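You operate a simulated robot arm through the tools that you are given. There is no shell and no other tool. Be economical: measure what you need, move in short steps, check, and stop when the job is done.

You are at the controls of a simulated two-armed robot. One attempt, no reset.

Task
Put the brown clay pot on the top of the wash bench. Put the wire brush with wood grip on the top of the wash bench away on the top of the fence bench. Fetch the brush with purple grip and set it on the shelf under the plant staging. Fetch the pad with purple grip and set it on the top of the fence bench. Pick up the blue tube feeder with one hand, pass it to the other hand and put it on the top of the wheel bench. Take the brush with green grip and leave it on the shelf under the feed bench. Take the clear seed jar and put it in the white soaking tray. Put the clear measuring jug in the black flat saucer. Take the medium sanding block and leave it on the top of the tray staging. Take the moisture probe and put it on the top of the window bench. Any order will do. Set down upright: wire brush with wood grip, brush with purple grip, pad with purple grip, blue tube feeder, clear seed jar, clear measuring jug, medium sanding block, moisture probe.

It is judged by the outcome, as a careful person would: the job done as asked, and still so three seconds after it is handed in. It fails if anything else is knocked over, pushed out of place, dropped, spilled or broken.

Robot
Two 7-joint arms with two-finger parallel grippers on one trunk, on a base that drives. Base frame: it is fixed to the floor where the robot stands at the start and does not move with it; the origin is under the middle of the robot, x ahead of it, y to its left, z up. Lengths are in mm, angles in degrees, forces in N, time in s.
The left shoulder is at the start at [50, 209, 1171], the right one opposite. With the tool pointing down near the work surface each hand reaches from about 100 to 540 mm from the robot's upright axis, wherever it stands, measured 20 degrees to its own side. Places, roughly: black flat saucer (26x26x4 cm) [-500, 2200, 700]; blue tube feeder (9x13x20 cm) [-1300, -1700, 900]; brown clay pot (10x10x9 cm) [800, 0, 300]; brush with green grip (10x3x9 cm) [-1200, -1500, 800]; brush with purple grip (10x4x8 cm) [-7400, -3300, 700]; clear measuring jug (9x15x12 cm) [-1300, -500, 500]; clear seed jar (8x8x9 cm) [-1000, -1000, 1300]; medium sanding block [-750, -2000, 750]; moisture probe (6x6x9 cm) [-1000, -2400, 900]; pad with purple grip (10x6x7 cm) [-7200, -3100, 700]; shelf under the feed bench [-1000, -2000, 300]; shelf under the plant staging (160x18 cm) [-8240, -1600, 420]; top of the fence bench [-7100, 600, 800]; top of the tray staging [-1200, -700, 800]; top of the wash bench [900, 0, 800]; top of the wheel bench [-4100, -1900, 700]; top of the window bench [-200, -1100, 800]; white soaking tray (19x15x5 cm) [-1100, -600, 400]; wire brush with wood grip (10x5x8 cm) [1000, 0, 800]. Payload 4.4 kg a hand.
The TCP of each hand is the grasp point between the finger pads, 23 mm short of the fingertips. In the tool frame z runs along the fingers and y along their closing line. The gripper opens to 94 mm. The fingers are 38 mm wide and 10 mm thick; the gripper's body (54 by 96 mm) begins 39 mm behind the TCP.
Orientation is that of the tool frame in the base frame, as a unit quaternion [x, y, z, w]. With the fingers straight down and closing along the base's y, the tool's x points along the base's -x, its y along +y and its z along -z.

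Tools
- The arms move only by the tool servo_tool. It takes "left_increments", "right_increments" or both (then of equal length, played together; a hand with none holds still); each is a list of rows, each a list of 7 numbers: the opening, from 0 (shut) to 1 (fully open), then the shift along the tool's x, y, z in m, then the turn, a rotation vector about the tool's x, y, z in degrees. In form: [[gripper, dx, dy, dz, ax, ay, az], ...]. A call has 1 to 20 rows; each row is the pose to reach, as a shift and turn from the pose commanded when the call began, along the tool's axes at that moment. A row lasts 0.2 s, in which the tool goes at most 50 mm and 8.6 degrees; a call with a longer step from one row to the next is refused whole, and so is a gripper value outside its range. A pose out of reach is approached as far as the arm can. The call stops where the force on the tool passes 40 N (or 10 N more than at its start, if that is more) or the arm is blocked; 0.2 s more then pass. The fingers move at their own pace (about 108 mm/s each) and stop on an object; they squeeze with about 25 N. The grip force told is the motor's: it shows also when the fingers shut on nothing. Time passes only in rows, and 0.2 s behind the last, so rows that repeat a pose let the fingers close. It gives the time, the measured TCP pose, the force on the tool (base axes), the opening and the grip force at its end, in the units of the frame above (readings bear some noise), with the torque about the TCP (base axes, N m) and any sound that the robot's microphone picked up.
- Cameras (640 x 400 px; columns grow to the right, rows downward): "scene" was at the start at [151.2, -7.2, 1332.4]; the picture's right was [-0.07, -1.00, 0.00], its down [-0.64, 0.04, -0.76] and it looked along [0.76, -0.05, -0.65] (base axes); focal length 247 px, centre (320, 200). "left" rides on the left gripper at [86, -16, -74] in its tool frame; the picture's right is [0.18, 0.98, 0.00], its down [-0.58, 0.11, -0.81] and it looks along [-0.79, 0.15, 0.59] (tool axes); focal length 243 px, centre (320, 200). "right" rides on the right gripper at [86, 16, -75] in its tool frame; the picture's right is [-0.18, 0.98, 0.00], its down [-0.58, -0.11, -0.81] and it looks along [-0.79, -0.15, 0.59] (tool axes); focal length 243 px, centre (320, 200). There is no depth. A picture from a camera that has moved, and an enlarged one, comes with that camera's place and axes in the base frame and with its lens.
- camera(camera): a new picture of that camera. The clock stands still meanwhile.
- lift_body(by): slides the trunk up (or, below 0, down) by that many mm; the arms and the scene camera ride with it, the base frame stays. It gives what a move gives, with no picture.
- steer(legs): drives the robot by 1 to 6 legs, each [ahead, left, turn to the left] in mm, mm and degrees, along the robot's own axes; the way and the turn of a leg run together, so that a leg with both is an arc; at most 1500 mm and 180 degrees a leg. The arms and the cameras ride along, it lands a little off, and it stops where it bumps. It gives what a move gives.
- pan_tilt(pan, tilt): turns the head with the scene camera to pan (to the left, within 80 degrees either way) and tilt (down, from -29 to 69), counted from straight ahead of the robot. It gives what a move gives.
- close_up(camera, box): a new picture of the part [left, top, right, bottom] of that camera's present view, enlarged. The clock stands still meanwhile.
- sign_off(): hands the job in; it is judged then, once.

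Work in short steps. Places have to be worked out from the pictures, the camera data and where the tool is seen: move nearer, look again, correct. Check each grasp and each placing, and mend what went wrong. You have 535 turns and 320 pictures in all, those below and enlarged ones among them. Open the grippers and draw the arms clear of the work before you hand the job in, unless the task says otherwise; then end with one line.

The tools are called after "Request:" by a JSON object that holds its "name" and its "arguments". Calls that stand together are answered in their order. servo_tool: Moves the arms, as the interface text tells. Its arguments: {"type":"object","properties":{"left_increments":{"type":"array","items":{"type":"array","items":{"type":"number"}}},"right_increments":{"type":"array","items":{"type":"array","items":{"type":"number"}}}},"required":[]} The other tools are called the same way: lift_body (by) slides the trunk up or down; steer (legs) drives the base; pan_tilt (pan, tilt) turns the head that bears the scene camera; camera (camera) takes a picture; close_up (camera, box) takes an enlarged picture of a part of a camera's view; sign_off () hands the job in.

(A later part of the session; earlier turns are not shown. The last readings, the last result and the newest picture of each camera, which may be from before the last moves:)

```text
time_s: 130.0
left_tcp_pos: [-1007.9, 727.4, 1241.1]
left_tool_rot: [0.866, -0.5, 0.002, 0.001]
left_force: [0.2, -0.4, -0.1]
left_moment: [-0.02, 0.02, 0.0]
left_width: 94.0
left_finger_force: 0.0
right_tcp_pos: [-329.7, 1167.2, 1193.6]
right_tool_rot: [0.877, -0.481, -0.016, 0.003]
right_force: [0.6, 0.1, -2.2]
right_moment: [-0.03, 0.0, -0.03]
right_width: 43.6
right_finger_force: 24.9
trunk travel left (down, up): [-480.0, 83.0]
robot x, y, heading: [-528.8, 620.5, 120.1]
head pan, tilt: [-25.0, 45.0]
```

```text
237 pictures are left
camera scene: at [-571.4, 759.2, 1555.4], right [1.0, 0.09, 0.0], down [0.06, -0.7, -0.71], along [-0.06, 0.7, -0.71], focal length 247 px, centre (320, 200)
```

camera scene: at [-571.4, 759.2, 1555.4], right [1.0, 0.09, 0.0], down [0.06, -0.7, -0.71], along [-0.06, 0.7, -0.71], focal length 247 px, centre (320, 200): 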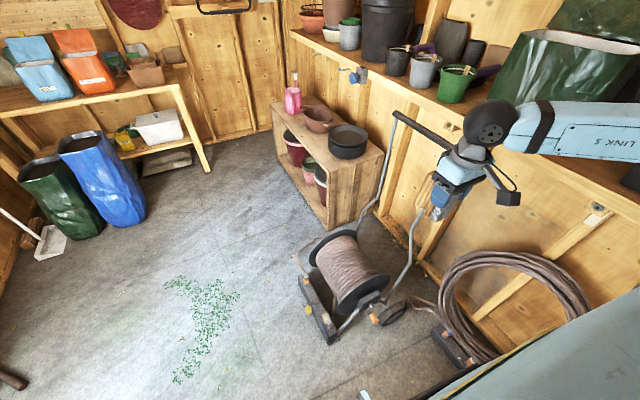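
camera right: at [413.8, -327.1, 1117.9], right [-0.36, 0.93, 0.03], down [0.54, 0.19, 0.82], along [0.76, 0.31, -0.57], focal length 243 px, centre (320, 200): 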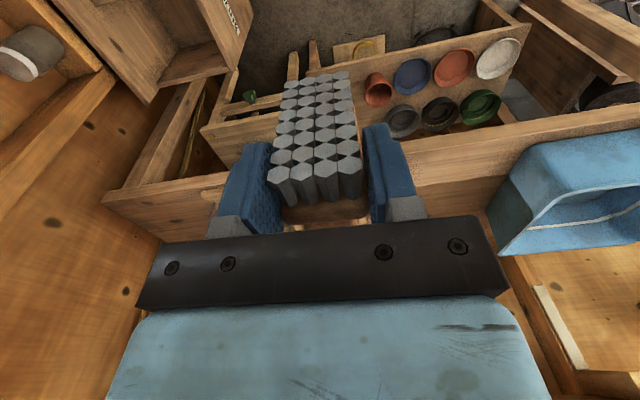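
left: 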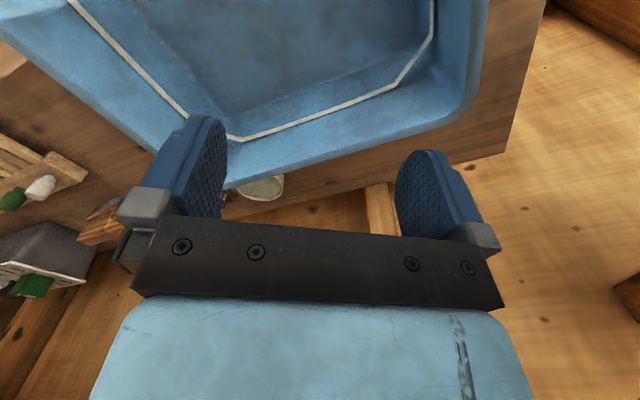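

Path ahead is clear. I go ahead 430, then 400 left, then turn toward the door (left 90°).

Request:
{"name": "steer", "arguments": {"legs": [[435, 0, 0], [0, 400, 0], [0, 0, 90]]}}

Request:
{"name": "pan_tilt", "arguments": {"pan": 0, "tilt": 35}}

Request:
{"name": "camera", "arguments": {"camera": "scene"}}

```text
time_s: 131.9
left_tcp_pos: [-1136.2, 948.9, 1239.5]
left_tool_rot: [0.866, -0.5, 0.005, 0.002]
left_force: [-0.6, 0.9, 0.5]
left_moment: [-0.06, 0.0, 0.04]
left_width: 94.1
left_finger_force: 0.2
right_tcp_pos: [-455.5, 1387.7, 1191.2]
right_tool_rot: [0.876, -0.482, -0.015, 0.005]
right_force: [0.2, -0.1, -1.4]
right_moment: [-0.11, -0.06, 0.01]
right_width: 43.8
right_finger_force: 24.7
trunk travel left (down, up): [-480.0, 83.0]
robot x, y, heading: [-659.3, 836.8, 120.1]
head pan, tilt: [-25.0, 45.0]
stopped in leg 1: the robot was blocked; the commanded pose is now the measured one
```

```text
time_s: 132.8
left_tcp_pos: [-1133.0, 943.4, 1241.5]
left_tool_rot: [0.866, -0.5, 0.002, 0.001]
left_force: [0.4, -0.9, -0.3]
left_moment: [-0.01, 0.02, -0.01]
left_width: 94.2
left_finger_force: 0.0
right_tcp_pos: [-454.2, 1382.6, 1194.4]
right_tool_rot: [0.876, -0.482, -0.017, 0.004]
right_force: [-0.5, -0.3, -1.7]
right_moment: [0.01, -0.01, -0.01]
right_width: 43.8
right_finger_force: 25.2
trunk travel left (down, up): [-480.0, 83.0]
robot x, y, heading: [-653.0, 840.0, 120.0]
head pan, tilt: [0.0, 35.0]
```

```text
236 pictures are left
camera scene: at [-732.9, 970.4, 1570.4], right [0.87, 0.5, 0.0], down [0.29, -0.5, -0.82], along [-0.41, 0.71, -0.57], focal length 247 px, centre (320, 200)
```

scene: 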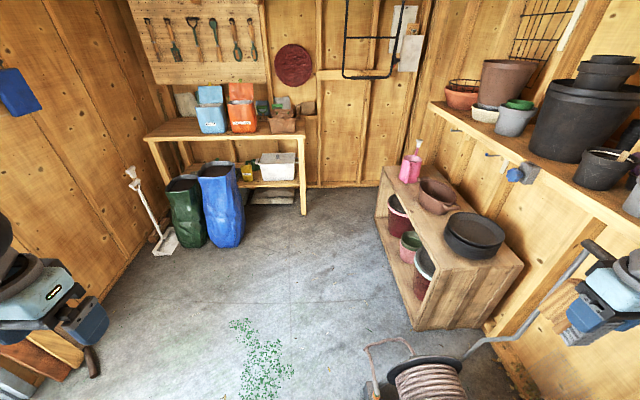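

Blocked, probably by the reel cart's front frame at the base's right-front corner. I back off 60 mm, go left 400, then continue.

Request:
{"name": "steer", "arguments": {"legs": [[-60, 0, 0], [0, 390, 0], [240, 0, 0]]}}

Request:
{"name": "pan_tilt", "arguments": {"pan": -50, "tilt": 50}}

Request:
{"name": "camera", "arguments": {"camera": "scene"}}

```text
time_s: 136.4
left_tcp_pos: [-1365.8, 739.9, 1241.0]
left_tool_rot: [0.866, -0.501, 0.003, 0.0]
left_force: [0.2, -0.7, 0.2]
left_moment: [0.01, -0.02, 0.01]
left_width: 93.9
left_finger_force: 0.1
right_tcp_pos: [-688.2, 1180.5, 1192.2]
right_tool_rot: [0.876, -0.482, -0.017, 0.004]
right_force: [-1.2, 0.2, -0.7]
right_moment: [0.0, -0.03, 0.03]
right_width: 43.6
right_finger_force: 25.3
trunk travel left (down, up): [-480.0, 83.0]
robot x, y, heading: [-888.7, 630.9, 119.7]
head pan, tilt: [0.0, 35.0]
stopped in leg 2: the robot was blocked; the commanded pose is now the measured one
```

```text
time_s: 137.6
left_tcp_pos: [-1366.8, 739.9, 1240.2]
left_tool_rot: [0.866, -0.501, 0.003, 0.0]
left_force: [-0.6, 0.0, -0.3]
left_moment: [-0.01, 0.02, -0.02]
left_width: 93.9
left_finger_force: 0.0
right_tcp_pos: [-685.6, 1179.9, 1193.8]
right_tool_rot: [0.876, -0.482, -0.016, 0.003]
right_force: [0.0, 0.5, -1.1]
right_moment: [-0.04, -0.03, -0.01]
right_width: 43.5
right_finger_force: 25.1
trunk travel left (down, up): [-480.0, 83.0]
robot x, y, heading: [-887.6, 633.9, 120.0]
head pan, tilt: [-50.0, 50.0]
```

```text
235 pictures are left
camera scene: at [-896.6, 763.8, 1548.5], right [0.94, -0.34, 0.0], down [-0.26, -0.72, -0.64], along [0.22, 0.6, -0.77], focal length 247 px, centre (320, 200)
```

scene: 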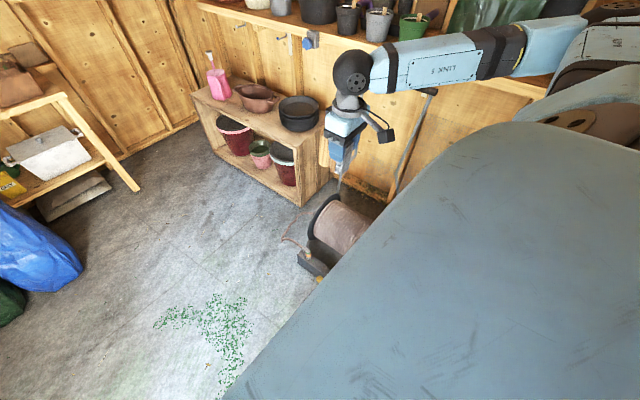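

Blocked on the left side now, likely by the black box on the floor. I look down-left.

Request:
{"name": "pan_tilt", "arguments": {"pan": 80, "tilt": 60}}

Request:
{"name": "camera", "arguments": {"camera": "scene"}}

Request:
{"name": "camera", "arguments": {"camera": "left"}}

```text
time_s: 139.7
left_tcp_pos: [-1366.1, 741.5, 1240.9]
left_tool_rot: [0.865, -0.501, 0.003, 0.001]
left_force: [-0.4, 0.1, -0.1]
left_moment: [-0.04, -0.01, 0.0]
left_width: 94.1
left_finger_force: 0.0
right_tcp_pos: [-685.9, 1180.6, 1193.6]
right_tool_rot: [0.876, -0.481, -0.016, 0.004]
right_force: [-0.4, -0.6, -0.8]
right_moment: [0.0, -0.01, -0.06]
right_width: 43.6
right_finger_force: 24.8
trunk travel left (down, up): [-480.0, 83.0]
robot x, y, heading: [-886.7, 635.0, 119.9]
head pan, tilt: [80.0, 60.0]
```

```text
234 pictures are left
camera scene: at [-985.0, 668.9, 1535.9], right [-0.34, 0.94, 0.0], down [0.81, 0.3, -0.5], along [-0.47, -0.17, -0.87], focal length 247 px, centre (320, 200)
```

scene: 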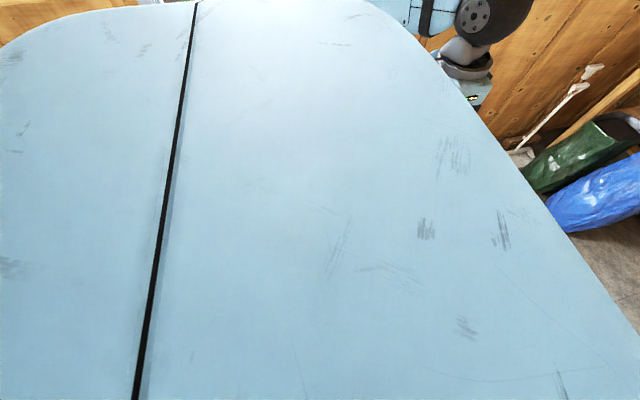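

```text
233 pictures are left
camera left: at [-1308.5, 675.2, 1314.2], right [-0.76, -0.65, 0.0], down [-0.39, 0.45, 0.8], along [-0.52, 0.61, -0.6], focal length 243 px, centre (320, 200)
```

left: 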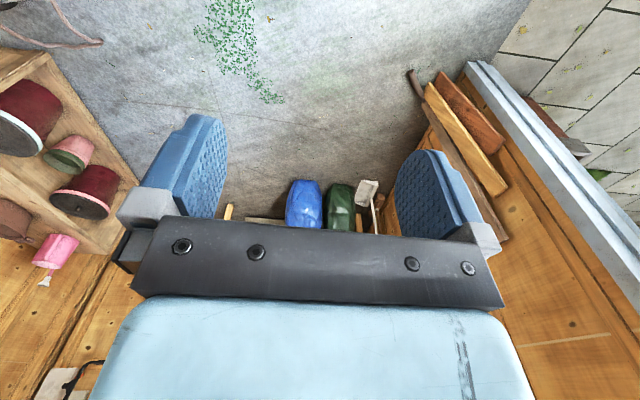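

I move ahead 245 first (past the box), then left 120.

Request:
{"name": "steer", "arguments": {"legs": [[0, -15, 0], [245, 0, 0], [0, 120, 0]]}}

Request:
{"name": "pan_tilt", "arguments": {"pan": 0, "tilt": 45}}

Request:
{"name": "camera", "arguments": {"camera": "scene"}}

```text
time_s: 143.2
left_tcp_pos: [-1581.9, 904.4, 1241.5]
left_tool_rot: [0.865, -0.501, 0.003, 0.0]
left_force: [-0.3, -0.7, 0.3]
left_moment: [0.02, -0.03, 0.0]
left_width: 94.1
left_finger_force: 0.1
right_tcp_pos: [-902.0, 1345.4, 1192.6]
right_tool_rot: [0.876, -0.482, -0.016, 0.004]
right_force: [1.1, 0.4, -1.7]
right_moment: [-0.02, -0.02, 0.0]
right_width: 43.5
right_finger_force: 25.2
trunk travel left (down, up): [-480.0, 83.0]
robot x, y, heading: [-1103.6, 797.6, 120.2]
head pan, tilt: [80.0, 60.0]
```

```text
time_s: 144.7
left_tcp_pos: [-1581.6, 905.0, 1241.7]
left_tool_rot: [0.865, -0.502, 0.003, 0.0]
left_force: [-0.2, -0.1, 0.1]
left_moment: [0.02, -0.01, -0.01]
left_width: 94.1
left_finger_force: 0.0
right_tcp_pos: [-902.6, 1344.7, 1194.0]
right_tool_rot: [0.876, -0.483, -0.017, 0.005]
right_force: [-0.2, -0.3, -1.6]
right_moment: [-0.02, -0.01, 0.04]
right_width: 43.9
right_finger_force: 24.3
trunk travel left (down, up): [-480.0, 83.0]
robot x, y, heading: [-1104.9, 797.0, 120.0]
head pan, tilt: [0.0, 45.0]
```

```text
232 pictures are left
camera scene: at [-1179.0, 926.8, 1555.4], right [0.87, 0.5, 0.0], down [0.35, -0.61, -0.71], along [-0.35, 0.61, -0.71], focal length 247 px, centre (320, 200)
```

scene: 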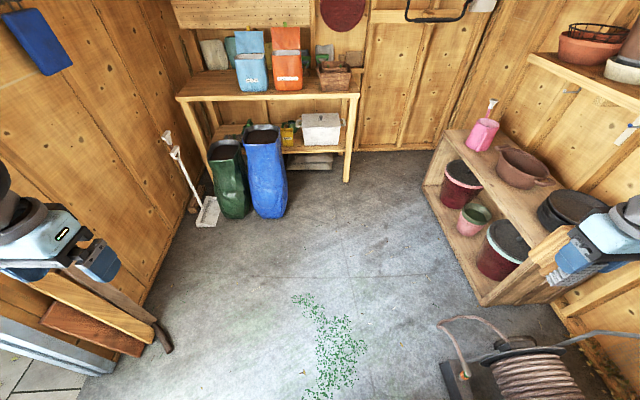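

Now turn left 90° to face the door and look.

Request:
{"name": "steer", "arguments": {"legs": [[0, 0, 90]]}}

Request:
{"name": "pan_tilt", "arguments": {"pan": 0, "tilt": 30}}

Request:
{"name": "camera", "arguments": {"camera": "scene"}}

```text
time_s: 149.0
left_tcp_pos: [-1199.5, 319.5, 1240.3]
left_tool_rot: [0.963, 0.268, 0.003, -0.001]
left_force: [0.4, 0.0, 0.7]
left_moment: [-0.02, 0.0, -0.01]
left_width: 94.1
left_finger_force: 0.1
right_tcp_pos: [-1653.8, 988.7, 1193.8]
right_tool_rot: [0.957, 0.289, -0.009, 0.015]
right_force: [0.0, -0.1, -1.5]
right_moment: [0.06, 0.01, -0.01]
right_width: 43.9
right_finger_force: 24.7
trunk travel left (down, up): [-480.0, 83.0]
robot x, y, heading: [-1104.4, 799.3, -148.8]
head pan, tilt: [0.0, 45.0]
```

```text
time_s: 149.8
left_tcp_pos: [-1199.6, 318.5, 1240.1]
left_tool_rot: [0.963, 0.268, 0.002, -0.001]
left_force: [-0.4, -0.1, -1.2]
left_moment: [-0.01, 0.01, -0.03]
left_width: 94.0
left_finger_force: 0.0
right_tcp_pos: [-1655.2, 989.4, 1194.0]
right_tool_rot: [0.957, 0.289, -0.008, 0.014]
right_force: [-0.2, 0.4, -0.4]
right_moment: [0.01, -0.03, 0.01]
right_width: 43.9
right_finger_force: 25.4
trunk travel left (down, up): [-480.0, 83.0]
robot x, y, heading: [-1103.2, 801.2, -148.7]
head pan, tilt: [0.0, 30.0]
```

```text
231 pictures are left
camera scene: at [-1239.6, 715.9, 1578.0], right [-0.52, 0.85, 0.0], down [0.43, 0.26, -0.87], along [-0.74, -0.45, -0.5], focal length 247 px, centre (320, 200)
```

scene: 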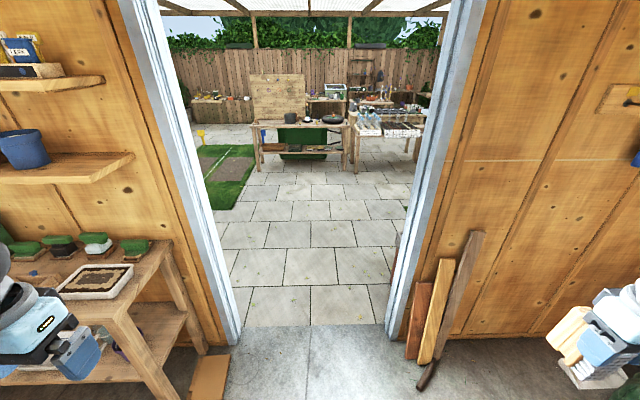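

The door is straight ahead, about 1 m wide, centred ≈l 1185. I stretch both arms forward and inward so the elbows come in, and shift 55 mm left.

Request:
{"name": "servo_tool", "arguments": {"right_increments": [[0, -0.036, 0.024, 0, 0, 0, 0], [0, -0.072, 0.048, 0, 0, 0, 0], [0, -0.108, 0.072, 0, 0, 0, 0], [0, -0.144, 0.096, 0, 0, 0, 0], [0, -0.18, 0.12, 0, 0, 0, 0], [0, -0.216, 0.144, 0, 0, 0, 0], [0, -0.252, 0.168, 0, 0, 0, 0], [0, -0.288, 0.192, 0, 0, 0, 0], [0, -0.324, 0.216, 0, 0, 0, 0]], "left_increments": [[1, -0.038, -0.018, 0, 0, 0, 0], [1, -0.076, -0.036, 0, 0, 0, 0], [1, -0.114, -0.054, 0, 0, 0, 0], [1, -0.152, -0.072, 0, 0, 0, 0], [1, -0.19, -0.09, 0, 0, 0, 0], [1, -0.228, -0.108, 0, 0, 0, 0], [1, -0.266, -0.126, 0, 0, 0, 0], [1, -0.304, -0.144, 0, 0, 0, 0], [1, -0.342, -0.162, 0, 0, 0, 0]]}}

Request:
{"name": "camera", "arguments": {"camera": "scene"}}

```text
time_s: 151.8
left_tcp_pos: [-1580.3, 280.0, 1234.8]
left_tool_rot: [0.963, 0.269, 0.003, -0.001]
left_force: [-0.1, -0.1, -0.3]
left_moment: [0.0, -0.02, 0.02]
left_width: 94.0
left_finger_force: 0.1
right_tcp_pos: [-1803.9, 627.9, 1207.7]
right_tool_rot: [0.957, 0.289, -0.008, 0.013]
right_force: [-0.5, -0.2, -1.3]
right_moment: [0.03, -0.01, 0.0]
right_width: 43.9
right_finger_force: 25.0
trunk travel left (down, up): [-480.0, 83.0]
robot x, y, heading: [-1103.1, 795.5, -148.6]
head pan, tilt: [0.0, 30.0]
```

```text
230 pictures are left
camera scene: at [-1242.0, 714.0, 1577.6], right [-0.52, 0.85, 0.0], down [0.43, 0.26, -0.86], along [-0.74, -0.45, -0.5], focal length 247 px, centre (320, 200)
```

scene: 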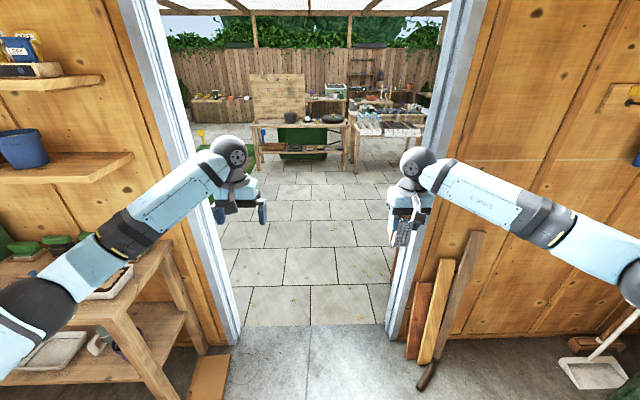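

Elbows are now about ±400 from the axis, door half-width ≈500. I stretch 60 mm more, centre by moving left 60, trim heading, and drive forward in steps.

Request:
{"name": "servo_tool", "arguments": {"right_increments": [[0, -0.035, 0.01, 0, 0, 0, 0], [0, -0.07, 0.02, 0, 0, 0, 0]], "left_increments": [[1, -0.035, -0.01, 0, 0, 0, 0], [1, -0.07, -0.02, 0, 0, 0, 0]]}}

Request:
{"name": "steer", "arguments": {"legs": [[0, 60, -1.2], [400, 0, 0]]}}

Request:
{"name": "camera", "arguments": {"camera": "scene"}}

```text
time_s: 152.4
left_tcp_pos: [-1648.8, 259.0, 1235.1]
left_tool_rot: [0.963, 0.269, 0.003, -0.001]
left_force: [0.3, 0.3, 0.0]
left_moment: [0.01, -0.01, -0.01]
left_width: 94.1
left_finger_force: 0.1
right_tcp_pos: [-1852.2, 572.4, 1208.4]
right_tool_rot: [0.957, 0.289, -0.008, 0.014]
right_force: [0.3, 0.0, -1.3]
right_moment: [0.04, -0.03, -0.03]
right_width: 44.0
right_finger_force: 24.8
trunk travel left (down, up): [-480.0, 83.0]
robot x, y, heading: [-1106.0, 796.4, -148.4]
head pan, tilt: [0.0, 30.0]
```

```text
time_s: 155.7
left_tcp_pos: [-1983.2, 21.0, 1237.0]
left_tool_rot: [0.966, 0.257, 0.002, -0.001]
left_force: [0.9, 0.4, -0.2]
left_moment: [0.0, 0.01, -0.01]
left_width: 94.1
left_finger_force: 0.0
right_tcp_pos: [-2178.1, 338.3, 1211.4]
right_tool_rot: [0.961, 0.277, -0.009, 0.013]
right_force: [-0.2, 0.1, -0.5]
right_moment: [0.01, -0.01, 0.02]
right_width: 43.6
right_finger_force: 24.9
trunk travel left (down, up): [-480.0, 83.0]
robot x, y, heading: [-1430.4, 545.2, -150.2]
head pan, tilt: [0.0, 30.0]
```

```text
229 pictures are left
camera scene: at [-1563.8, 464.7, 1578.2], right [-0.5, 0.87, 0.0], down [0.43, 0.25, -0.87], along [-0.75, -0.43, -0.5], focal length 247 px, centre (320, 200)
```

scene: 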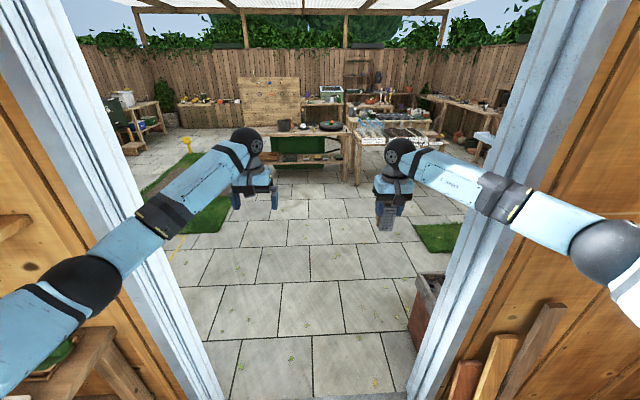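

Well centred: jambs at about ±500. I drive on 500 mm.

Request:
{"name": "steer", "arguments": {"legs": [[500, 0, 0]]}}

Request:
{"name": "camera", "arguments": {"camera": "scene"}}

```text
time_s: 157.5
left_tcp_pos: [-2162.1, -86.6, 1242.3]
left_tool_rot: [0.967, 0.255, -0.002, -0.002]
left_force: [0.6, -0.5, -0.8]
left_moment: [0.01, -0.01, 0.01]
left_width: 94.1
left_finger_force: 0.1
right_tcp_pos: [-2356.5, 237.3, 1207.8]
right_tool_rot: [0.962, 0.272, -0.007, 0.012]
right_force: [-0.7, 0.5, -0.9]
right_moment: [-0.01, -0.03, 0.02]
right_width: 43.5
right_finger_force: 25.1
trunk travel left (down, up): [-480.0, 83.0]
robot x, y, heading: [-1609.2, 436.3, -150.4]
head pan, tilt: [0.0, 30.0]
stopped in leg 1: the robot was blocked; the commanded pose is now the measured one
```

```text
228 pictures are left
camera scene: at [-1737.7, 356.5, 1580.0], right [-0.5, 0.87, 0.0], down [0.43, 0.25, -0.87], along [-0.76, -0.43, -0.49], focal length 247 px, centre (320, 200)
```

scene: 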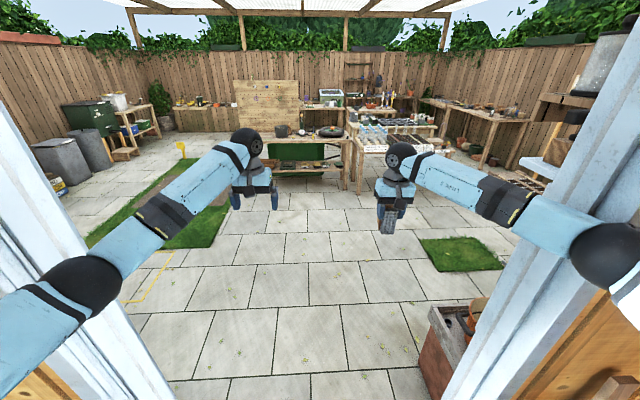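

The right elbow (≈520 out) seems to have met the right jamb. I back 60, stretch both hands a little further and inward, then check elbow positions.

Request:
{"name": "steer", "arguments": {"legs": [[-60, 40, 0]]}}

Request:
{"name": "servo_tool", "arguments": {"right_increments": [[0, -0.04, 0.02, 0, 0, 0, 0], [0, -0.08, 0.04, 0, 0, 0, 0], [0, -0.1, 0.07, 0, 0, 0, 0]], "left_increments": [[1, -0.04, -0.01, 0, 0, 0, 0], [1, -0.08, -0.02, 0, 0, 0, 0], [1, -0.1, -0.03, 0, 0, 0, 0]]}}

Request:
{"name": "camera", "arguments": {"camera": "scene"}}

```text
time_s: 158.5
left_tcp_pos: [-2101.7, -94.0, 1234.4]
left_tool_rot: [0.967, 0.255, 0.005, -0.001]
left_force: [-0.3, 0.4, 0.0]
left_moment: [0.03, 0.0, 0.01]
left_width: 94.0
left_finger_force: 0.1
right_tcp_pos: [-2296.5, 229.4, 1197.5]
right_tool_rot: [0.962, 0.273, -0.001, 0.011]
right_force: [0.2, -0.5, -1.1]
right_moment: [0.02, -0.05, -0.03]
right_width: 43.7
right_finger_force: 25.0
trunk travel left (down, up): [-480.0, 83.0]
robot x, y, heading: [-1541.4, 430.5, -150.2]
head pan, tilt: [0.0, 30.0]
```

```text
time_s: 159.3
left_tcp_pos: [-2197.7, -116.7, 1236.8]
left_tool_rot: [0.966, 0.257, 0.002, -0.002]
left_force: [1.3, -0.3, 0.1]
left_moment: [0.02, 0.04, 0.01]
left_width: 94.1
left_finger_force: 0.0
right_tcp_pos: [-2343.0, 114.6, 1202.4]
right_tool_rot: [0.962, 0.273, -0.004, 0.011]
right_force: [0.1, 0.4, -0.4]
right_moment: [0.0, -0.01, 0.0]
right_width: 43.9
right_finger_force: 25.3
trunk travel left (down, up): [-480.0, 83.0]
robot x, y, heading: [-1542.3, 427.6, -150.1]
head pan, tilt: [0.0, 30.0]
```

```text
227 pictures are left
camera scene: at [-1677.3, 348.3, 1578.3], right [-0.5, 0.87, 0.0], down [0.43, 0.25, -0.87], along [-0.75, -0.43, -0.5], focal length 247 px, centre (320, 200)
```

scene: 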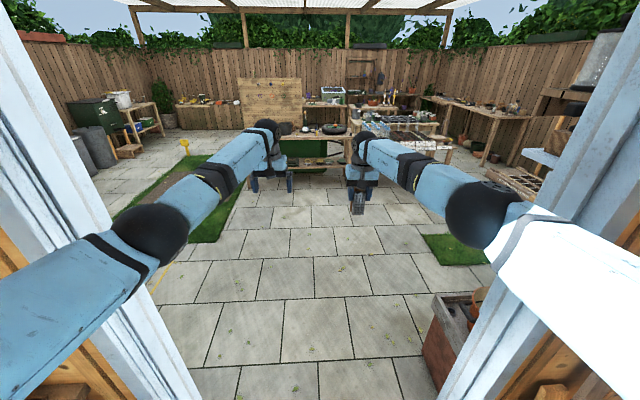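

Elbows are now within about ±310. I drive forward 600.

Request:
{"name": "steer", "arguments": {"legs": [[600, 0, 0]]}}

Request:
{"name": "camera", "arguments": {"camera": "scene"}}

```text
time_s: 162.7
left_tcp_pos: [-2722.4, -423.8, 1236.8]
left_tool_rot: [0.966, 0.26, 0.003, -0.002]
left_force: [0.4, -0.1, 0.7]
left_moment: [0.0, -0.02, 0.01]
left_width: 94.3
left_finger_force: 0.0
right_tcp_pos: [-2868.6, -193.1, 1201.7]
right_tool_rot: [0.961, 0.276, -0.003, 0.011]
right_force: [0.1, 0.3, -1.4]
right_moment: [0.03, -0.04, -0.01]
right_width: 43.7
right_finger_force: 24.6
trunk travel left (down, up): [-480.0, 83.0]
robot x, y, heading: [-2071.5, 127.1, -149.7]
head pan, tilt: [0.0, 30.0]
```

```text
226 pictures are left
camera scene: at [-2205.6, 46.0, 1578.1], right [-0.5, 0.86, 0.0], down [0.43, 0.25, -0.87], along [-0.75, -0.44, -0.5], focal length 247 px, centre (320, 200)
```

scene: 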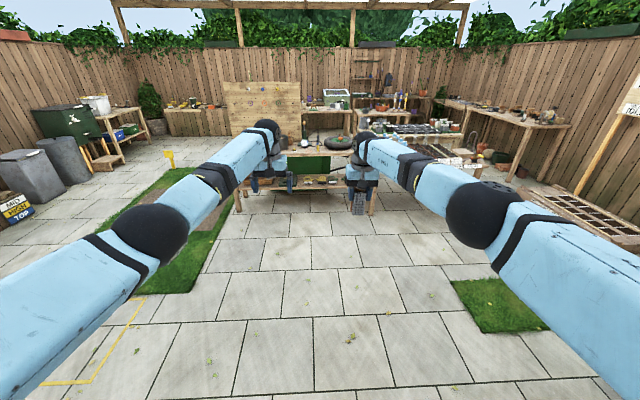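

Passing the doorway. I continue out into the yard and then diagonally right toward the fence bench.

Request:
{"name": "steer", "arguments": {"legs": [[600, 0, 0], [600, -900, 0], [400, -550, 0]]}}

Request:
{"name": "camera", "arguments": {"camera": "scene"}}

```text
time_s: 179.0
left_tcp_pos: [-4838.1, 65.0, 1236.8]
left_tool_rot: [0.968, 0.252, 0.003, -0.002]
left_force: [-0.1, 0.5, 0.9]
left_moment: [0.04, 0.0, 0.0]
left_width: 93.8
left_finger_force: 0.0
right_tcp_pos: [-4982.0, 298.1, 1202.6]
right_tool_rot: [0.963, 0.269, -0.003, 0.011]
right_force: [-0.2, 0.1, -0.9]
right_moment: [0.0, -0.04, 0.03]
right_width: 43.6
right_finger_force: 25.5
trunk travel left (down, up): [-480.0, 83.0]
robot x, y, heading: [-4174.4, 602.1, -150.8]
head pan, tilt: [0.0, 30.0]
```

```text
225 pictures are left
camera scene: at [-4315.0, 526.7, 1578.0], right [-0.49, 0.87, 0.0], down [0.44, 0.25, -0.87], along [-0.76, -0.42, -0.5], focal length 247 px, centre (320, 200)
```

scene: 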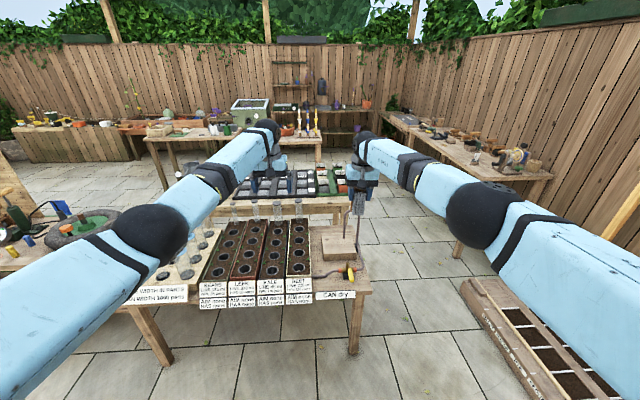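

I see the fence bench along the right fence (front edge ≈l 3800) and a lane between it and the seed table. I go right 680, then ahead 1500 along the lane.

Request:
{"name": "steer", "arguments": {"legs": [[0, -690, 0.6], [1300, 0, 0]]}}

Request:
{"name": "pan_tilt", "arguments": {"pan": -50, "tilt": 35}}

Request:
{"name": "camera", "arguments": {"camera": "scene"}}

```text
time_s: 191.6
left_tcp_pos: [-6288.6, -20.1, 1237.1]
left_tool_rot: [0.964, 0.266, 0.003, -0.002]
left_force: [0.0, -0.1, -0.3]
left_moment: [-0.01, -0.02, 0.02]
left_width: 94.1
left_finger_force: 0.1
right_tcp_pos: [-6438.7, 209.2, 1201.0]
right_tool_rot: [0.959, 0.282, -0.001, 0.012]
right_force: [0.0, 0.7, -0.6]
right_moment: [-0.01, -0.04, 0.03]
right_width: 43.8
right_finger_force: 24.7
trunk travel left (down, up): [-480.0, 83.0]
robot x, y, heading: [-5645.4, 539.9, -149.0]
head pan, tilt: [0.0, 30.0]
```

```text
time_s: 192.8
left_tcp_pos: [-6287.7, -19.3, 1236.9]
left_tool_rot: [0.964, 0.266, 0.003, -0.002]
left_force: [0.7, 0.5, -0.1]
left_moment: [0.05, -0.02, 0.02]
left_width: 94.3
left_finger_force: 0.1
right_tcp_pos: [-6437.8, 208.7, 1201.9]
right_tool_rot: [0.959, 0.282, -0.002, 0.011]
right_force: [-0.4, 0.3, -1.8]
right_moment: [0.0, -0.02, 0.0]
right_width: 43.4
right_finger_force: 24.8
trunk travel left (down, up): [-480.0, 83.0]
robot x, y, heading: [-5641.6, 542.1, -149.0]
head pan, tilt: [-50.0, 35.0]
```

```text
224 pictures are left
camera scene: at [-5784.3, 531.8, 1570.2], right [0.33, 0.95, 0.0], down [0.54, -0.19, -0.82], along [-0.77, 0.27, -0.57], focal length 247 px, centre (320, 200)
```

scene: 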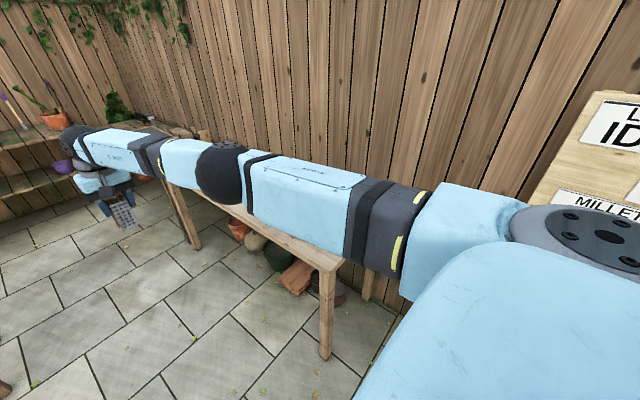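

I go 800 further, then retract the arms and turn right to face the bench.

Request:
{"name": "steer", "arguments": {"legs": [[800, 0, 0]]}}

Request:
{"name": "servo_tool", "arguments": {"right_increments": [[0, 0.045, -0.01, 0, 0, 0, 0], [0, 0.09, -0.02, 0, 0, 0, 0], [0, 0.135, -0.03, 0, 0, 0, 0], [0, 0.18, -0.04, 0, 0, 0, 0], [0, 0.225, -0.05, 0, 0, 0, 0], [0, 0.27, -0.06, 0, 0, 0, 0], [0, 0.315, -0.07, 0, 0, 0, 0], [0, 0.36, -0.08, 0, 0, 0, 0], [0, 0.4, -0.09, 0, 0, 0, 0]], "left_increments": [[1, 0.045, 0.01, 0, 0, 0, 0], [1, 0.09, 0.02, 0, 0, 0, 0], [1, 0.135, 0.03, 0, 0, 0, 0], [1, 0.18, 0.04, 0, 0, 0, 0], [1, 0.225, 0.05, 0, 0, 0, 0], [1, 0.27, 0.06, 0, 0, 0, 0], [1, 0.315, 0.07, 0, 0, 0, 0], [1, 0.36, 0.08, 0, 0, 0, 0], [1, 0.4, 0.09, 0, 0, 0, 0]]}}

Request:
{"name": "steer", "arguments": {"legs": [[0, 0, -88]]}}

Request:
{"name": "pan_tilt", "arguments": {"pan": 0, "tilt": 40}}

Request:
{"name": "camera", "arguments": {"camera": "scene"}}

```text
time_s: 197.1
left_tcp_pos: [-6962.3, -429.9, 1236.9]
left_tool_rot: [0.963, 0.268, 0.002, -0.002]
left_force: [-0.8, -0.4, 0.7]
left_moment: [0.0, -0.02, 0.01]
left_width: 94.0
left_finger_force: 0.0
right_tcp_pos: [-7113.5, -202.7, 1202.5]
right_tool_rot: [0.959, 0.285, -0.002, 0.011]
right_force: [0.2, -0.3, -1.2]
right_moment: [0.05, -0.01, 0.02]
right_width: 43.8
right_finger_force: 24.9
trunk travel left (down, up): [-480.0, 83.0]
robot x, y, heading: [-6316.6, 131.6, -149.0]
head pan, tilt: [-50.0, 35.0]
```

```text
time_s: 199.1
left_tcp_pos: [-6569.8, -299.2, 1240.4]
left_tool_rot: [0.963, 0.269, 0.001, -0.002]
left_force: [0.2, 0.6, 0.1]
left_moment: [-0.01, 0.05, 0.02]
left_width: 94.0
left_finger_force: 0.1
right_tcp_pos: [-6822.2, 91.3, 1197.0]
right_tool_rot: [0.959, 0.284, -0.003, 0.012]
right_force: [0.3, 0.2, -1.0]
right_moment: [-0.03, 0.0, 0.02]
right_width: 43.8
right_finger_force: 25.4
trunk travel left (down, up): [-480.0, 83.0]
robot x, y, heading: [-6319.8, 131.4, -148.7]
head pan, tilt: [-50.0, 35.0]
```

```text
time_s: 203.2
left_tcp_pos: [-6756.0, 376.2, 1239.1]
left_tool_rot: [0.876, -0.483, 0.003, 0.001]
left_force: [0.4, 0.9, -0.2]
left_moment: [0.01, 0.01, -0.01]
left_width: 93.8
left_finger_force: 0.1
right_tcp_pos: [-6371.5, 637.0, 1196.2]
right_tool_rot: [0.884, -0.468, -0.009, 0.006]
right_force: [0.5, 0.2, -1.1]
right_moment: [-0.01, 0.0, 0.02]
right_width: 43.4
right_finger_force: 24.8
trunk travel left (down, up): [-480.0, 83.0]
robot x, y, heading: [-6315.1, 132.0, 122.5]
head pan, tilt: [-50.0, 35.0]
```

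```text
time_s: 204.4
left_tcp_pos: [-6756.1, 376.6, 1239.8]
left_tool_rot: [0.876, -0.482, 0.003, 0.0]
left_force: [0.1, 0.2, 0.2]
left_moment: [-0.04, 0.0, 0.02]
left_width: 94.0
left_finger_force: 0.0
right_tcp_pos: [-6370.5, 638.0, 1196.0]
right_tool_rot: [0.884, -0.467, -0.01, 0.008]
right_force: [-0.1, -0.6, -2.1]
right_moment: [-0.02, -0.04, -0.01]
right_width: 43.8
right_finger_force: 25.1
trunk travel left (down, up): [-480.0, 83.0]
robot x, y, heading: [-6318.3, 129.8, 122.5]
head pan, tilt: [0.0, 40.0]
```

```text
223 pictures are left
camera scene: at [-6400.5, 258.9, 1562.7], right [0.84, 0.54, 0.0], down [0.34, -0.54, -0.77], along [-0.41, 0.65, -0.64], focal length 247 px, centre (320, 200)
```

scene: 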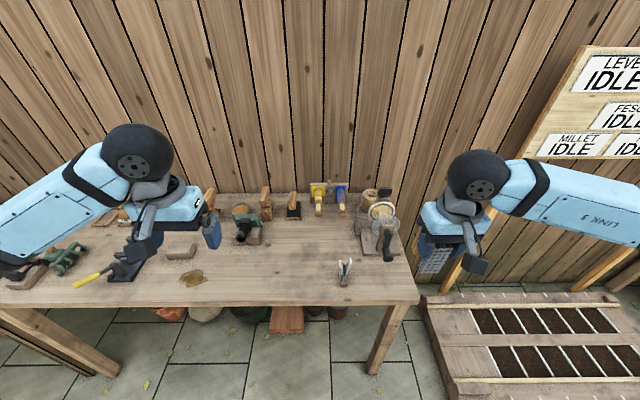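

The bench front centre is free. I move left 200 and back 80, then lower the trunk so the right hand can point horizontally forward (brush must go down bristles-first).

Request:
{"name": "steer", "arguments": {"legs": [[-80, 200, 0]]}}

Request:
{"name": "lift_body", "arguments": {"by": -300}}

Request:
{"name": "servo_tool", "arguments": {"right_increments": [[0, 0, 0, -0.01, 0, -8, 0], [0, 0, 0, -0.02, 0, -16, 0], [0, 0, 0, -0.03, 0, -24, 0], [0, 0, 0, -0.04, 0, -32, 0], [0, 0, 0, -0.05, 0, -40, 0], [0, 0, 0, -0.06, 0, -48, 0], [0, 0, 0, -0.07, 0, -56, 0], [0, 0, 0, -0.08, 0, -64, 0], [0, 0, 0, -0.09, 0, -72, 0], [0, 0, 0, -0.1, 0, -80, 0]]}}

Request:
{"name": "camera", "arguments": {"camera": "scene"}}

```text
time_s: 206.8
left_tcp_pos: [-6883.4, 202.0, 1238.2]
left_tool_rot: [0.876, -0.482, 0.003, 0.001]
left_force: [-0.8, -0.2, 0.2]
left_moment: [-0.02, 0.01, 0.01]
left_width: 94.1
left_finger_force: 0.1
right_tcp_pos: [-6500.1, 462.2, 1194.7]
right_tool_rot: [0.884, -0.467, -0.009, 0.007]
right_force: [0.5, 0.4, 0.0]
right_moment: [-0.03, 0.0, 0.0]
right_width: 43.3
right_finger_force: 25.5
trunk travel left (down, up): [-480.0, 83.0]
robot x, y, heading: [-6446.0, -43.5, 122.5]
head pan, tilt: [0.0, 40.0]
```

```text
time_s: 209.8
left_tcp_pos: [-6884.3, 201.8, 940.3]
left_tool_rot: [0.876, -0.482, 0.003, 0.001]
left_force: [0.0, -0.7, -0.2]
left_moment: [-0.01, 0.0, -0.01]
left_width: 94.1
left_finger_force: 0.0
right_tcp_pos: [-6499.8, 461.4, 896.5]
right_tool_rot: [0.885, -0.466, -0.009, 0.006]
right_force: [-0.4, -0.8, -0.9]
right_moment: [-0.04, -0.01, -0.03]
right_width: 43.6
right_finger_force: 25.5
trunk travel left (down, up): [-180.0, 383.0]
robot x, y, heading: [-6446.1, -45.3, 122.4]
head pan, tilt: [0.0, 40.0]
```

```text
time_s: 212.0
left_tcp_pos: [-6884.2, 201.5, 939.8]
left_tool_rot: [0.876, -0.482, 0.004, 0.001]
left_force: [-0.5, 0.9, -0.2]
left_moment: [0.0, 0.03, 0.03]
left_width: 93.9
left_finger_force: 0.0
right_tcp_pos: [-6511.0, 477.8, 968.1]
right_tool_rot: [0.761, -0.407, -0.451, -0.228]
right_force: [-0.3, 0.5, -0.7]
right_moment: [-0.04, -0.03, 0.0]
right_width: 43.5
right_finger_force: 25.3
right hand out of reach, approached as far as the arm can: row 6, 7, 8, 9, 10
trunk travel left (down, up): [-180.0, 383.0]
robot x, y, heading: [-6443.1, -41.6, 122.4]
head pan, tilt: [0.0, 40.0]
```

```text
222 pictures are left
camera scene: at [-6528.5, 83.7, 1262.7], right [0.84, 0.54, 0.0], down [0.35, -0.54, -0.77], along [-0.41, 0.65, -0.64], focal length 247 px, centre (320, 200)
```

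scene: 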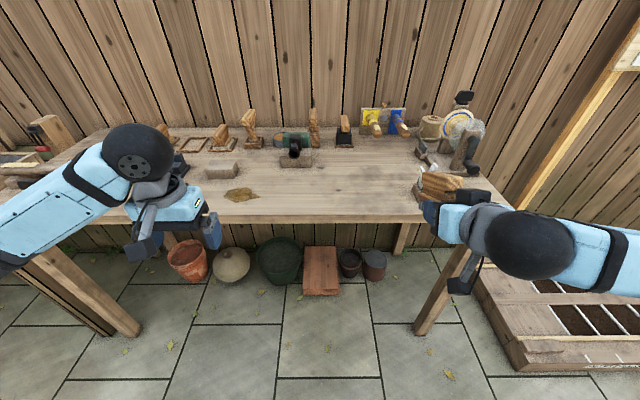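

Pitch reached 61° at this height. I lower the trunk 150 more and raise the hand accordingly, pitching further.

Request:
{"name": "lift_body", "arguments": {"by": -150}}

Request:
{"name": "servo_tool", "arguments": {"right_increments": [[0, -0.035, 0, -0.02, 0, 0, 0], [0, -0.07, 0, -0.04, 0, -5, 0], [0, -0.105, 0, -0.06, 0, -10, 0], [0, -0.12, 0, -0.07, 0, -15, 0], [0, -0.12, 0, -0.07, 0, -20, 0]]}}

Request:
{"name": "camera", "arguments": {"camera": "scene"}}

```text
time_s: 213.8
left_tcp_pos: [-6883.8, 200.4, 790.1]
left_tool_rot: [0.876, -0.482, 0.003, 0.001]
left_force: [-0.7, -0.3, 1.0]
left_moment: [0.01, 0.01, -0.01]
left_width: 93.8
left_finger_force: 0.1
right_tcp_pos: [-6511.1, 477.4, 818.9]
right_tool_rot: [0.761, -0.407, -0.451, -0.227]
right_force: [1.0, 0.3, -1.1]
right_moment: [-0.03, 0.01, 0.01]
right_width: 43.7
right_finger_force: 24.7
trunk travel left (down, up): [-30.0, 533.0]
robot x, y, heading: [-6447.6, -46.5, 122.4]
head pan, tilt: [0.0, 40.0]
```

```text
time_s: 215.0
left_tcp_pos: [-6883.1, 200.4, 790.5]
left_tool_rot: [0.877, -0.481, 0.003, 0.001]
left_force: [0.0, -1.0, 0.3]
left_moment: [0.04, -0.02, -0.03]
left_width: 93.8
left_finger_force: 0.0
right_tcp_pos: [-6526.3, 492.4, 961.2]
right_tool_rot: [0.672, -0.361, -0.575, -0.295]
right_force: [-0.7, -1.1, -1.1]
right_moment: [-0.02, 0.02, -0.02]
right_width: 43.5
right_finger_force: 24.6
right hand out of reach, approached as far as the arm can: row 1, 2, 3, 4, 5
trunk travel left (down, up): [-30.0, 533.0]
robot x, y, heading: [-6443.7, -45.7, 122.6]
head pan, tilt: [0.0, 40.0]
```

```text
221 pictures are left
camera scene: at [-6528.8, 82.5, 1112.9], right [0.84, 0.54, 0.0], down [0.35, -0.54, -0.77], along [-0.41, 0.65, -0.64], focal length 247 px, centre (320, 200)
```

scene: 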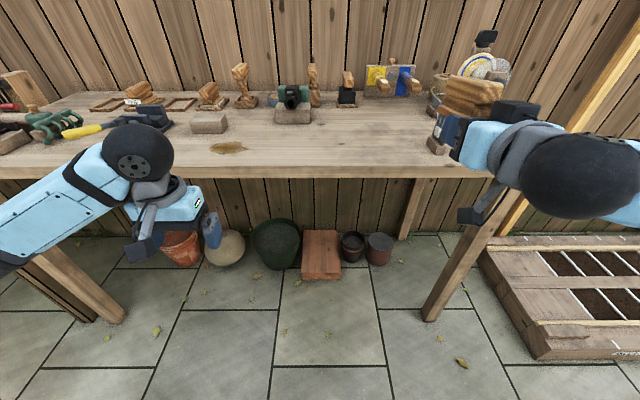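

Now pitched 80°, brush almost level. I shift left 90 to keep clear of the small clamp on the bench and drive ahead 155 so the brush is over the front of the bench.

Request:
{"name": "steer", "arguments": {"legs": [[0, 90, 0], [160, 0, 0]]}}

Request:
{"name": "pan_tilt", "arguments": {"pan": -15, "tilt": 25}}

Request:
{"name": "camera", "arguments": {"camera": "scene"}}

Request:
{"name": "camera", "arguments": {"camera": "right"}}

```text
time_s: 217.5
left_tcp_pos: [-7043.9, 285.7, 789.1]
left_tool_rot: [0.876, -0.482, 0.004, 0.004]
left_force: [-0.2, -0.4, -0.1]
left_moment: [0.03, 0.05, 0.03]
left_width: 94.2
left_finger_force: 0.2
right_tcp_pos: [-6685.2, 580.2, 959.8]
right_tool_rot: [0.673, -0.362, -0.575, -0.294]
right_force: [0.0, 0.3, -1.9]
right_moment: [-0.03, -0.02, 0.03]
right_width: 43.9
right_finger_force: 25.5
trunk travel left (down, up): [-30.0, 533.0]
robot x, y, heading: [-6609.1, 41.5, 122.1]
head pan, tilt: [0.0, 40.0]
stopped in leg 2: the force on the tool passed its limit at 48 N (the readings are from after the stop); the commanded pose is now the measured one
```

```text
time_s: 218.3
left_tcp_pos: [-7043.7, 287.3, 788.5]
left_tool_rot: [0.876, -0.482, 0.004, 0.003]
left_force: [0.5, 0.6, 0.0]
left_moment: [-0.01, 0.01, -0.01]
left_width: 93.9
left_finger_force: 0.1
right_tcp_pos: [-6685.6, 580.2, 960.4]
right_tool_rot: [0.674, -0.362, -0.574, -0.293]
right_force: [-0.1, -0.1, -0.6]
right_moment: [-0.02, -0.02, 0.0]
right_width: 43.8
right_finger_force: 25.2
trunk travel left (down, up): [-30.0, 533.0]
robot x, y, heading: [-6608.0, 44.9, 122.5]
head pan, tilt: [-15.0, 25.0]
```

```text
220 pictures are left
camera scene: at [-6671.8, 186.5, 1135.9], right [0.95, 0.3, 0.0], down [0.13, -0.4, -0.91], along [-0.27, 0.86, -0.42], focal length 247 px, centre (320, 200)
```

scene: 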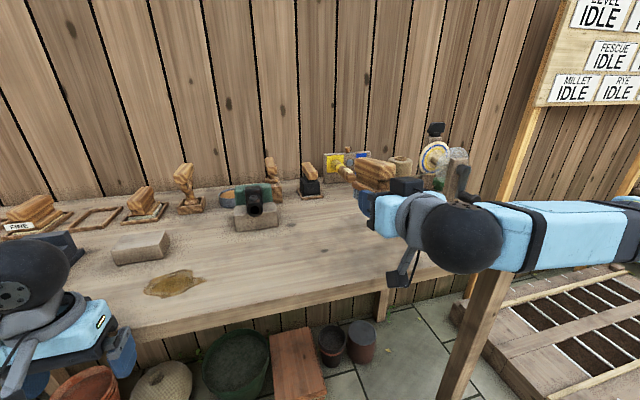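

```text
219 pictures are left
camera right: at [-6649.8, 497.6, 887.9], right [-0.83, -0.53, 0.2], down [0.5, -0.5, 0.71], along [-0.27, 0.68, 0.68], focal length 243 px, centre (320, 200)
```

right: 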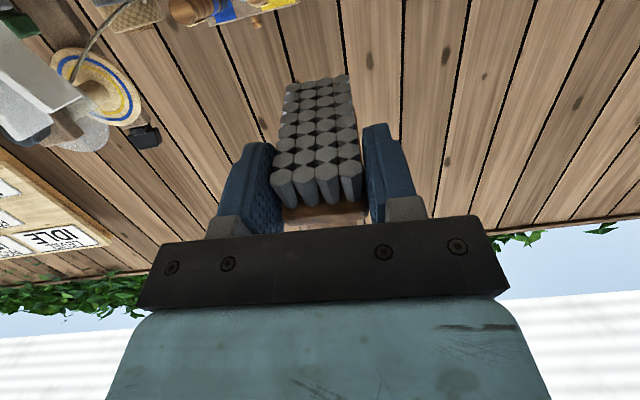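

The left hand was too low and touched the bench edge. I back 50, raise the left hand 200 and pull it in.

Request:
{"name": "steer", "arguments": {"legs": [[-50, 0, 0]]}}

Request:
{"name": "servo_tool", "arguments": {"left_increments": [[1, 0.01, 0, -0.045, 0, 0, 0], [1, 0.02, 0, -0.09, 0, 0, 0], [1, 0.03, 0, -0.135, 0, 0, 0], [1, 0.04, 0, -0.18, 0, 0, 0], [1, 0.05, 0, -0.22, 0, 0, 0]]}}

Request:
{"name": "steer", "arguments": {"legs": [[125, 0, 0]]}}

Request:
{"name": "camera", "arguments": {"camera": "scene"}}

```text
time_s: 219.2
left_tcp_pos: [-7016.1, 242.6, 788.9]
left_tool_rot: [0.876, -0.483, 0.004, 0.004]
left_force: [-0.3, -1.1, -0.6]
left_moment: [0.0, -0.01, 0.0]
left_width: 93.9
left_finger_force: 0.1
right_tcp_pos: [-6658.2, 536.2, 961.4]
right_tool_rot: [0.673, -0.362, -0.574, -0.293]
right_force: [-0.5, 0.4, -1.1]
right_moment: [-0.02, -0.05, 0.01]
right_width: 44.0
right_finger_force: 25.1
trunk travel left (down, up): [-30.0, 533.0]
robot x, y, heading: [-6578.9, 0.2, 122.4]
head pan, tilt: [-15.0, 25.0]
```

```text
time_s: 220.4
left_tcp_pos: [-6989.6, 204.0, 1011.4]
left_tool_rot: [0.876, -0.482, 0.005, 0.003]
left_force: [0.2, 0.0, 0.4]
left_moment: [-0.01, 0.02, 0.0]
left_width: 93.9
left_finger_force: 0.0
right_tcp_pos: [-6657.8, 537.4, 960.9]
right_tool_rot: [0.672, -0.362, -0.575, -0.295]
right_force: [0.2, -0.2, -1.4]
right_moment: [-0.02, 0.0, -0.05]
right_width: 43.7
right_finger_force: 25.5
trunk travel left (down, up): [-30.0, 533.0]
robot x, y, heading: [-6580.8, 1.6, 122.4]
head pan, tilt: [-15.0, 25.0]
```

```text
time_s: 221.7
left_tcp_pos: [-7056.2, 307.4, 1011.3]
left_tool_rot: [0.876, -0.482, 0.004, 0.004]
left_force: [-0.2, -0.2, -0.3]
left_moment: [-0.06, 0.01, 0.03]
left_width: 93.8
left_finger_force: 0.1
right_tcp_pos: [-6726.0, 640.7, 960.4]
right_tool_rot: [0.673, -0.362, -0.574, -0.293]
right_force: [-0.4, 0.4, -1.3]
right_moment: [-0.02, -0.02, 0.01]
right_width: 43.8
right_finger_force: 24.9
trunk travel left (down, up): [-30.0, 533.0]
robot x, y, heading: [-6647.8, 105.7, 122.6]
head pan, tilt: [-15.0, 25.0]
```

```text
218 pictures are left
camera scene: at [-6711.1, 247.8, 1135.9], right [0.95, 0.3, 0.0], down [0.13, -0.4, -0.91], along [-0.27, 0.86, -0.42], focal length 247 px, centre (320, 200)
```

scene: 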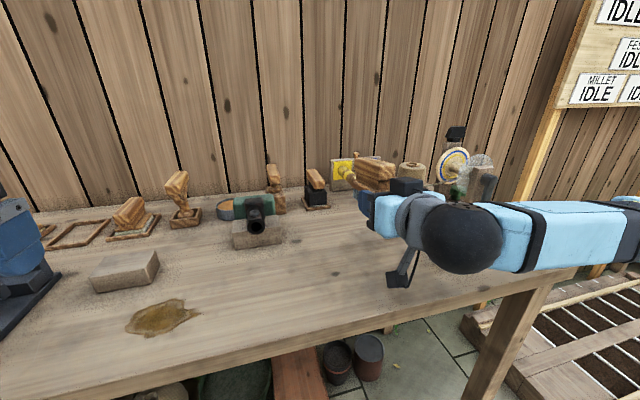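

The edge is about 100 mm behind the TCP; I back 72 mm so the wrist camera hangs in front of the edge, then lower to z≈880.

Request:
{"name": "steer", "arguments": {"legs": [[-72, 0, 0]]}}

Request:
{"name": "servo_tool", "arguments": {"right_increments": [[0, 0.04, 0, 0.007, 0, 3, 0], [0, 0.079, -0.001, 0.013, 0, 7, 0]]}}

Request:
{"name": "close_up", "arguments": {"camera": "scene", "box": [280, 150, 520, 300]}}

```text
time_s: 222.7
left_tcp_pos: [-7018.1, 246.3, 1012.3]
left_tool_rot: [0.877, -0.481, 0.004, 0.003]
left_force: [1.0, 0.4, 0.9]
left_moment: [0.03, 0.0, 0.02]
left_width: 94.3
left_finger_force: 0.0
right_tcp_pos: [-6687.0, 582.3, 962.0]
right_tool_rot: [0.673, -0.361, -0.575, -0.293]
right_force: [0.2, 0.6, -2.2]
right_moment: [0.0, -0.03, 0.02]
right_width: 43.9
right_finger_force: 25.1
trunk travel left (down, up): [-30.0, 533.0]
robot x, y, heading: [-6609.3, 44.4, 122.5]
head pan, tilt: [-15.0, 25.0]
```

```text
time_s: 223.3
left_tcp_pos: [-7019.5, 245.5, 1011.0]
left_tool_rot: [0.877, -0.481, 0.005, 0.003]
left_force: [-1.3, 0.4, -1.4]
left_moment: [-0.06, -0.02, 0.02]
left_width: 94.1
left_finger_force: 0.1
right_tcp_pos: [-6691.1, 575.6, 875.5]
right_tool_rot: [0.712, -0.382, -0.526, -0.265]
right_force: [2.1, 4.5, 6.0]
right_moment: [-0.39, -0.22, 0.2]
right_width: 43.6
right_finger_force: 24.5
trunk travel left (down, up): [-30.0, 533.0]
robot x, y, heading: [-6607.3, 40.6, 122.8]
head pan, tilt: [-15.0, 25.0]
```

```text
2.67 times, centred on (400, 225) of scene
camera zoom: at [-6674.3, 186.4, 1136.1], right [0.95, 0.3, 0.0], down [0.13, -0.4, -0.91], along [-0.27, 0.86, -0.42], focal length 659 px, centre (107, 133)
```

zoom: 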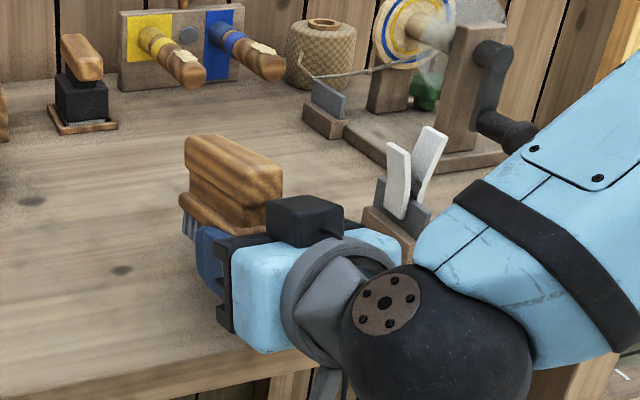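

The far bristle end has touched (6 N up). I keep lowering in small steps so the brush pivots flat in the grip.

Request:
{"name": "servo_tool", "arguments": {"right_increments": [[0, 0.0057, 0, 0.0018, 0, 0, 0], [0, 0.0114, 0, 0.0036, 0, 0, 0], [0, 0.0171, -0.0005, 0.0054, 0, 0, 0], [0, 0.0228, -0.0005, 0.0072, 0, 0, 0]]}}

Request:
{"name": "close_up", "arguments": {"camera": "scene", "box": [280, 150, 520, 300]}}

```text
time_s: 224.3
left_tcp_pos: [-7018.3, 247.1, 1012.5]
left_tool_rot: [0.876, -0.482, 0.004, 0.003]
left_force: [0.3, -0.4, 0.1]
left_moment: [0.0, -0.01, 0.0]
left_width: 94.0
left_finger_force: 0.1
right_tcp_pos: [-6696.6, 574.0, 871.3]
right_tool_rot: [0.707, -0.381, -0.53, -0.272]
right_force: [0.6, 0.1, -0.9]
right_moment: [-0.03, -0.05, -0.01]
right_width: 43.8
right_finger_force: 24.6
right hand out of reach, approached as far as the arm can: row 1, 2, 3, 4
trunk travel left (down, up): [-30.0, 533.0]
robot x, y, heading: [-6609.2, 43.8, 122.7]
head pan, tilt: [-15.0, 25.0]
```

```text
2.67 times, centred on (400, 225) of scene
camera zoom: at [-6672.5, 187.5, 1136.0], right [0.95, 0.3, 0.0], down [0.13, -0.4, -0.91], along [-0.27, 0.86, -0.42], focal length 659 px, centre (107, 133)
```

zoom: 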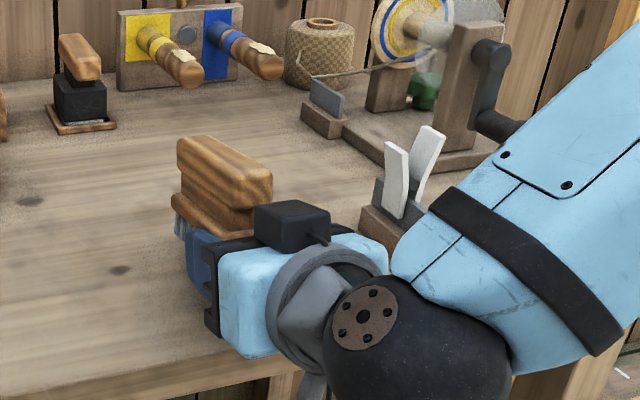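

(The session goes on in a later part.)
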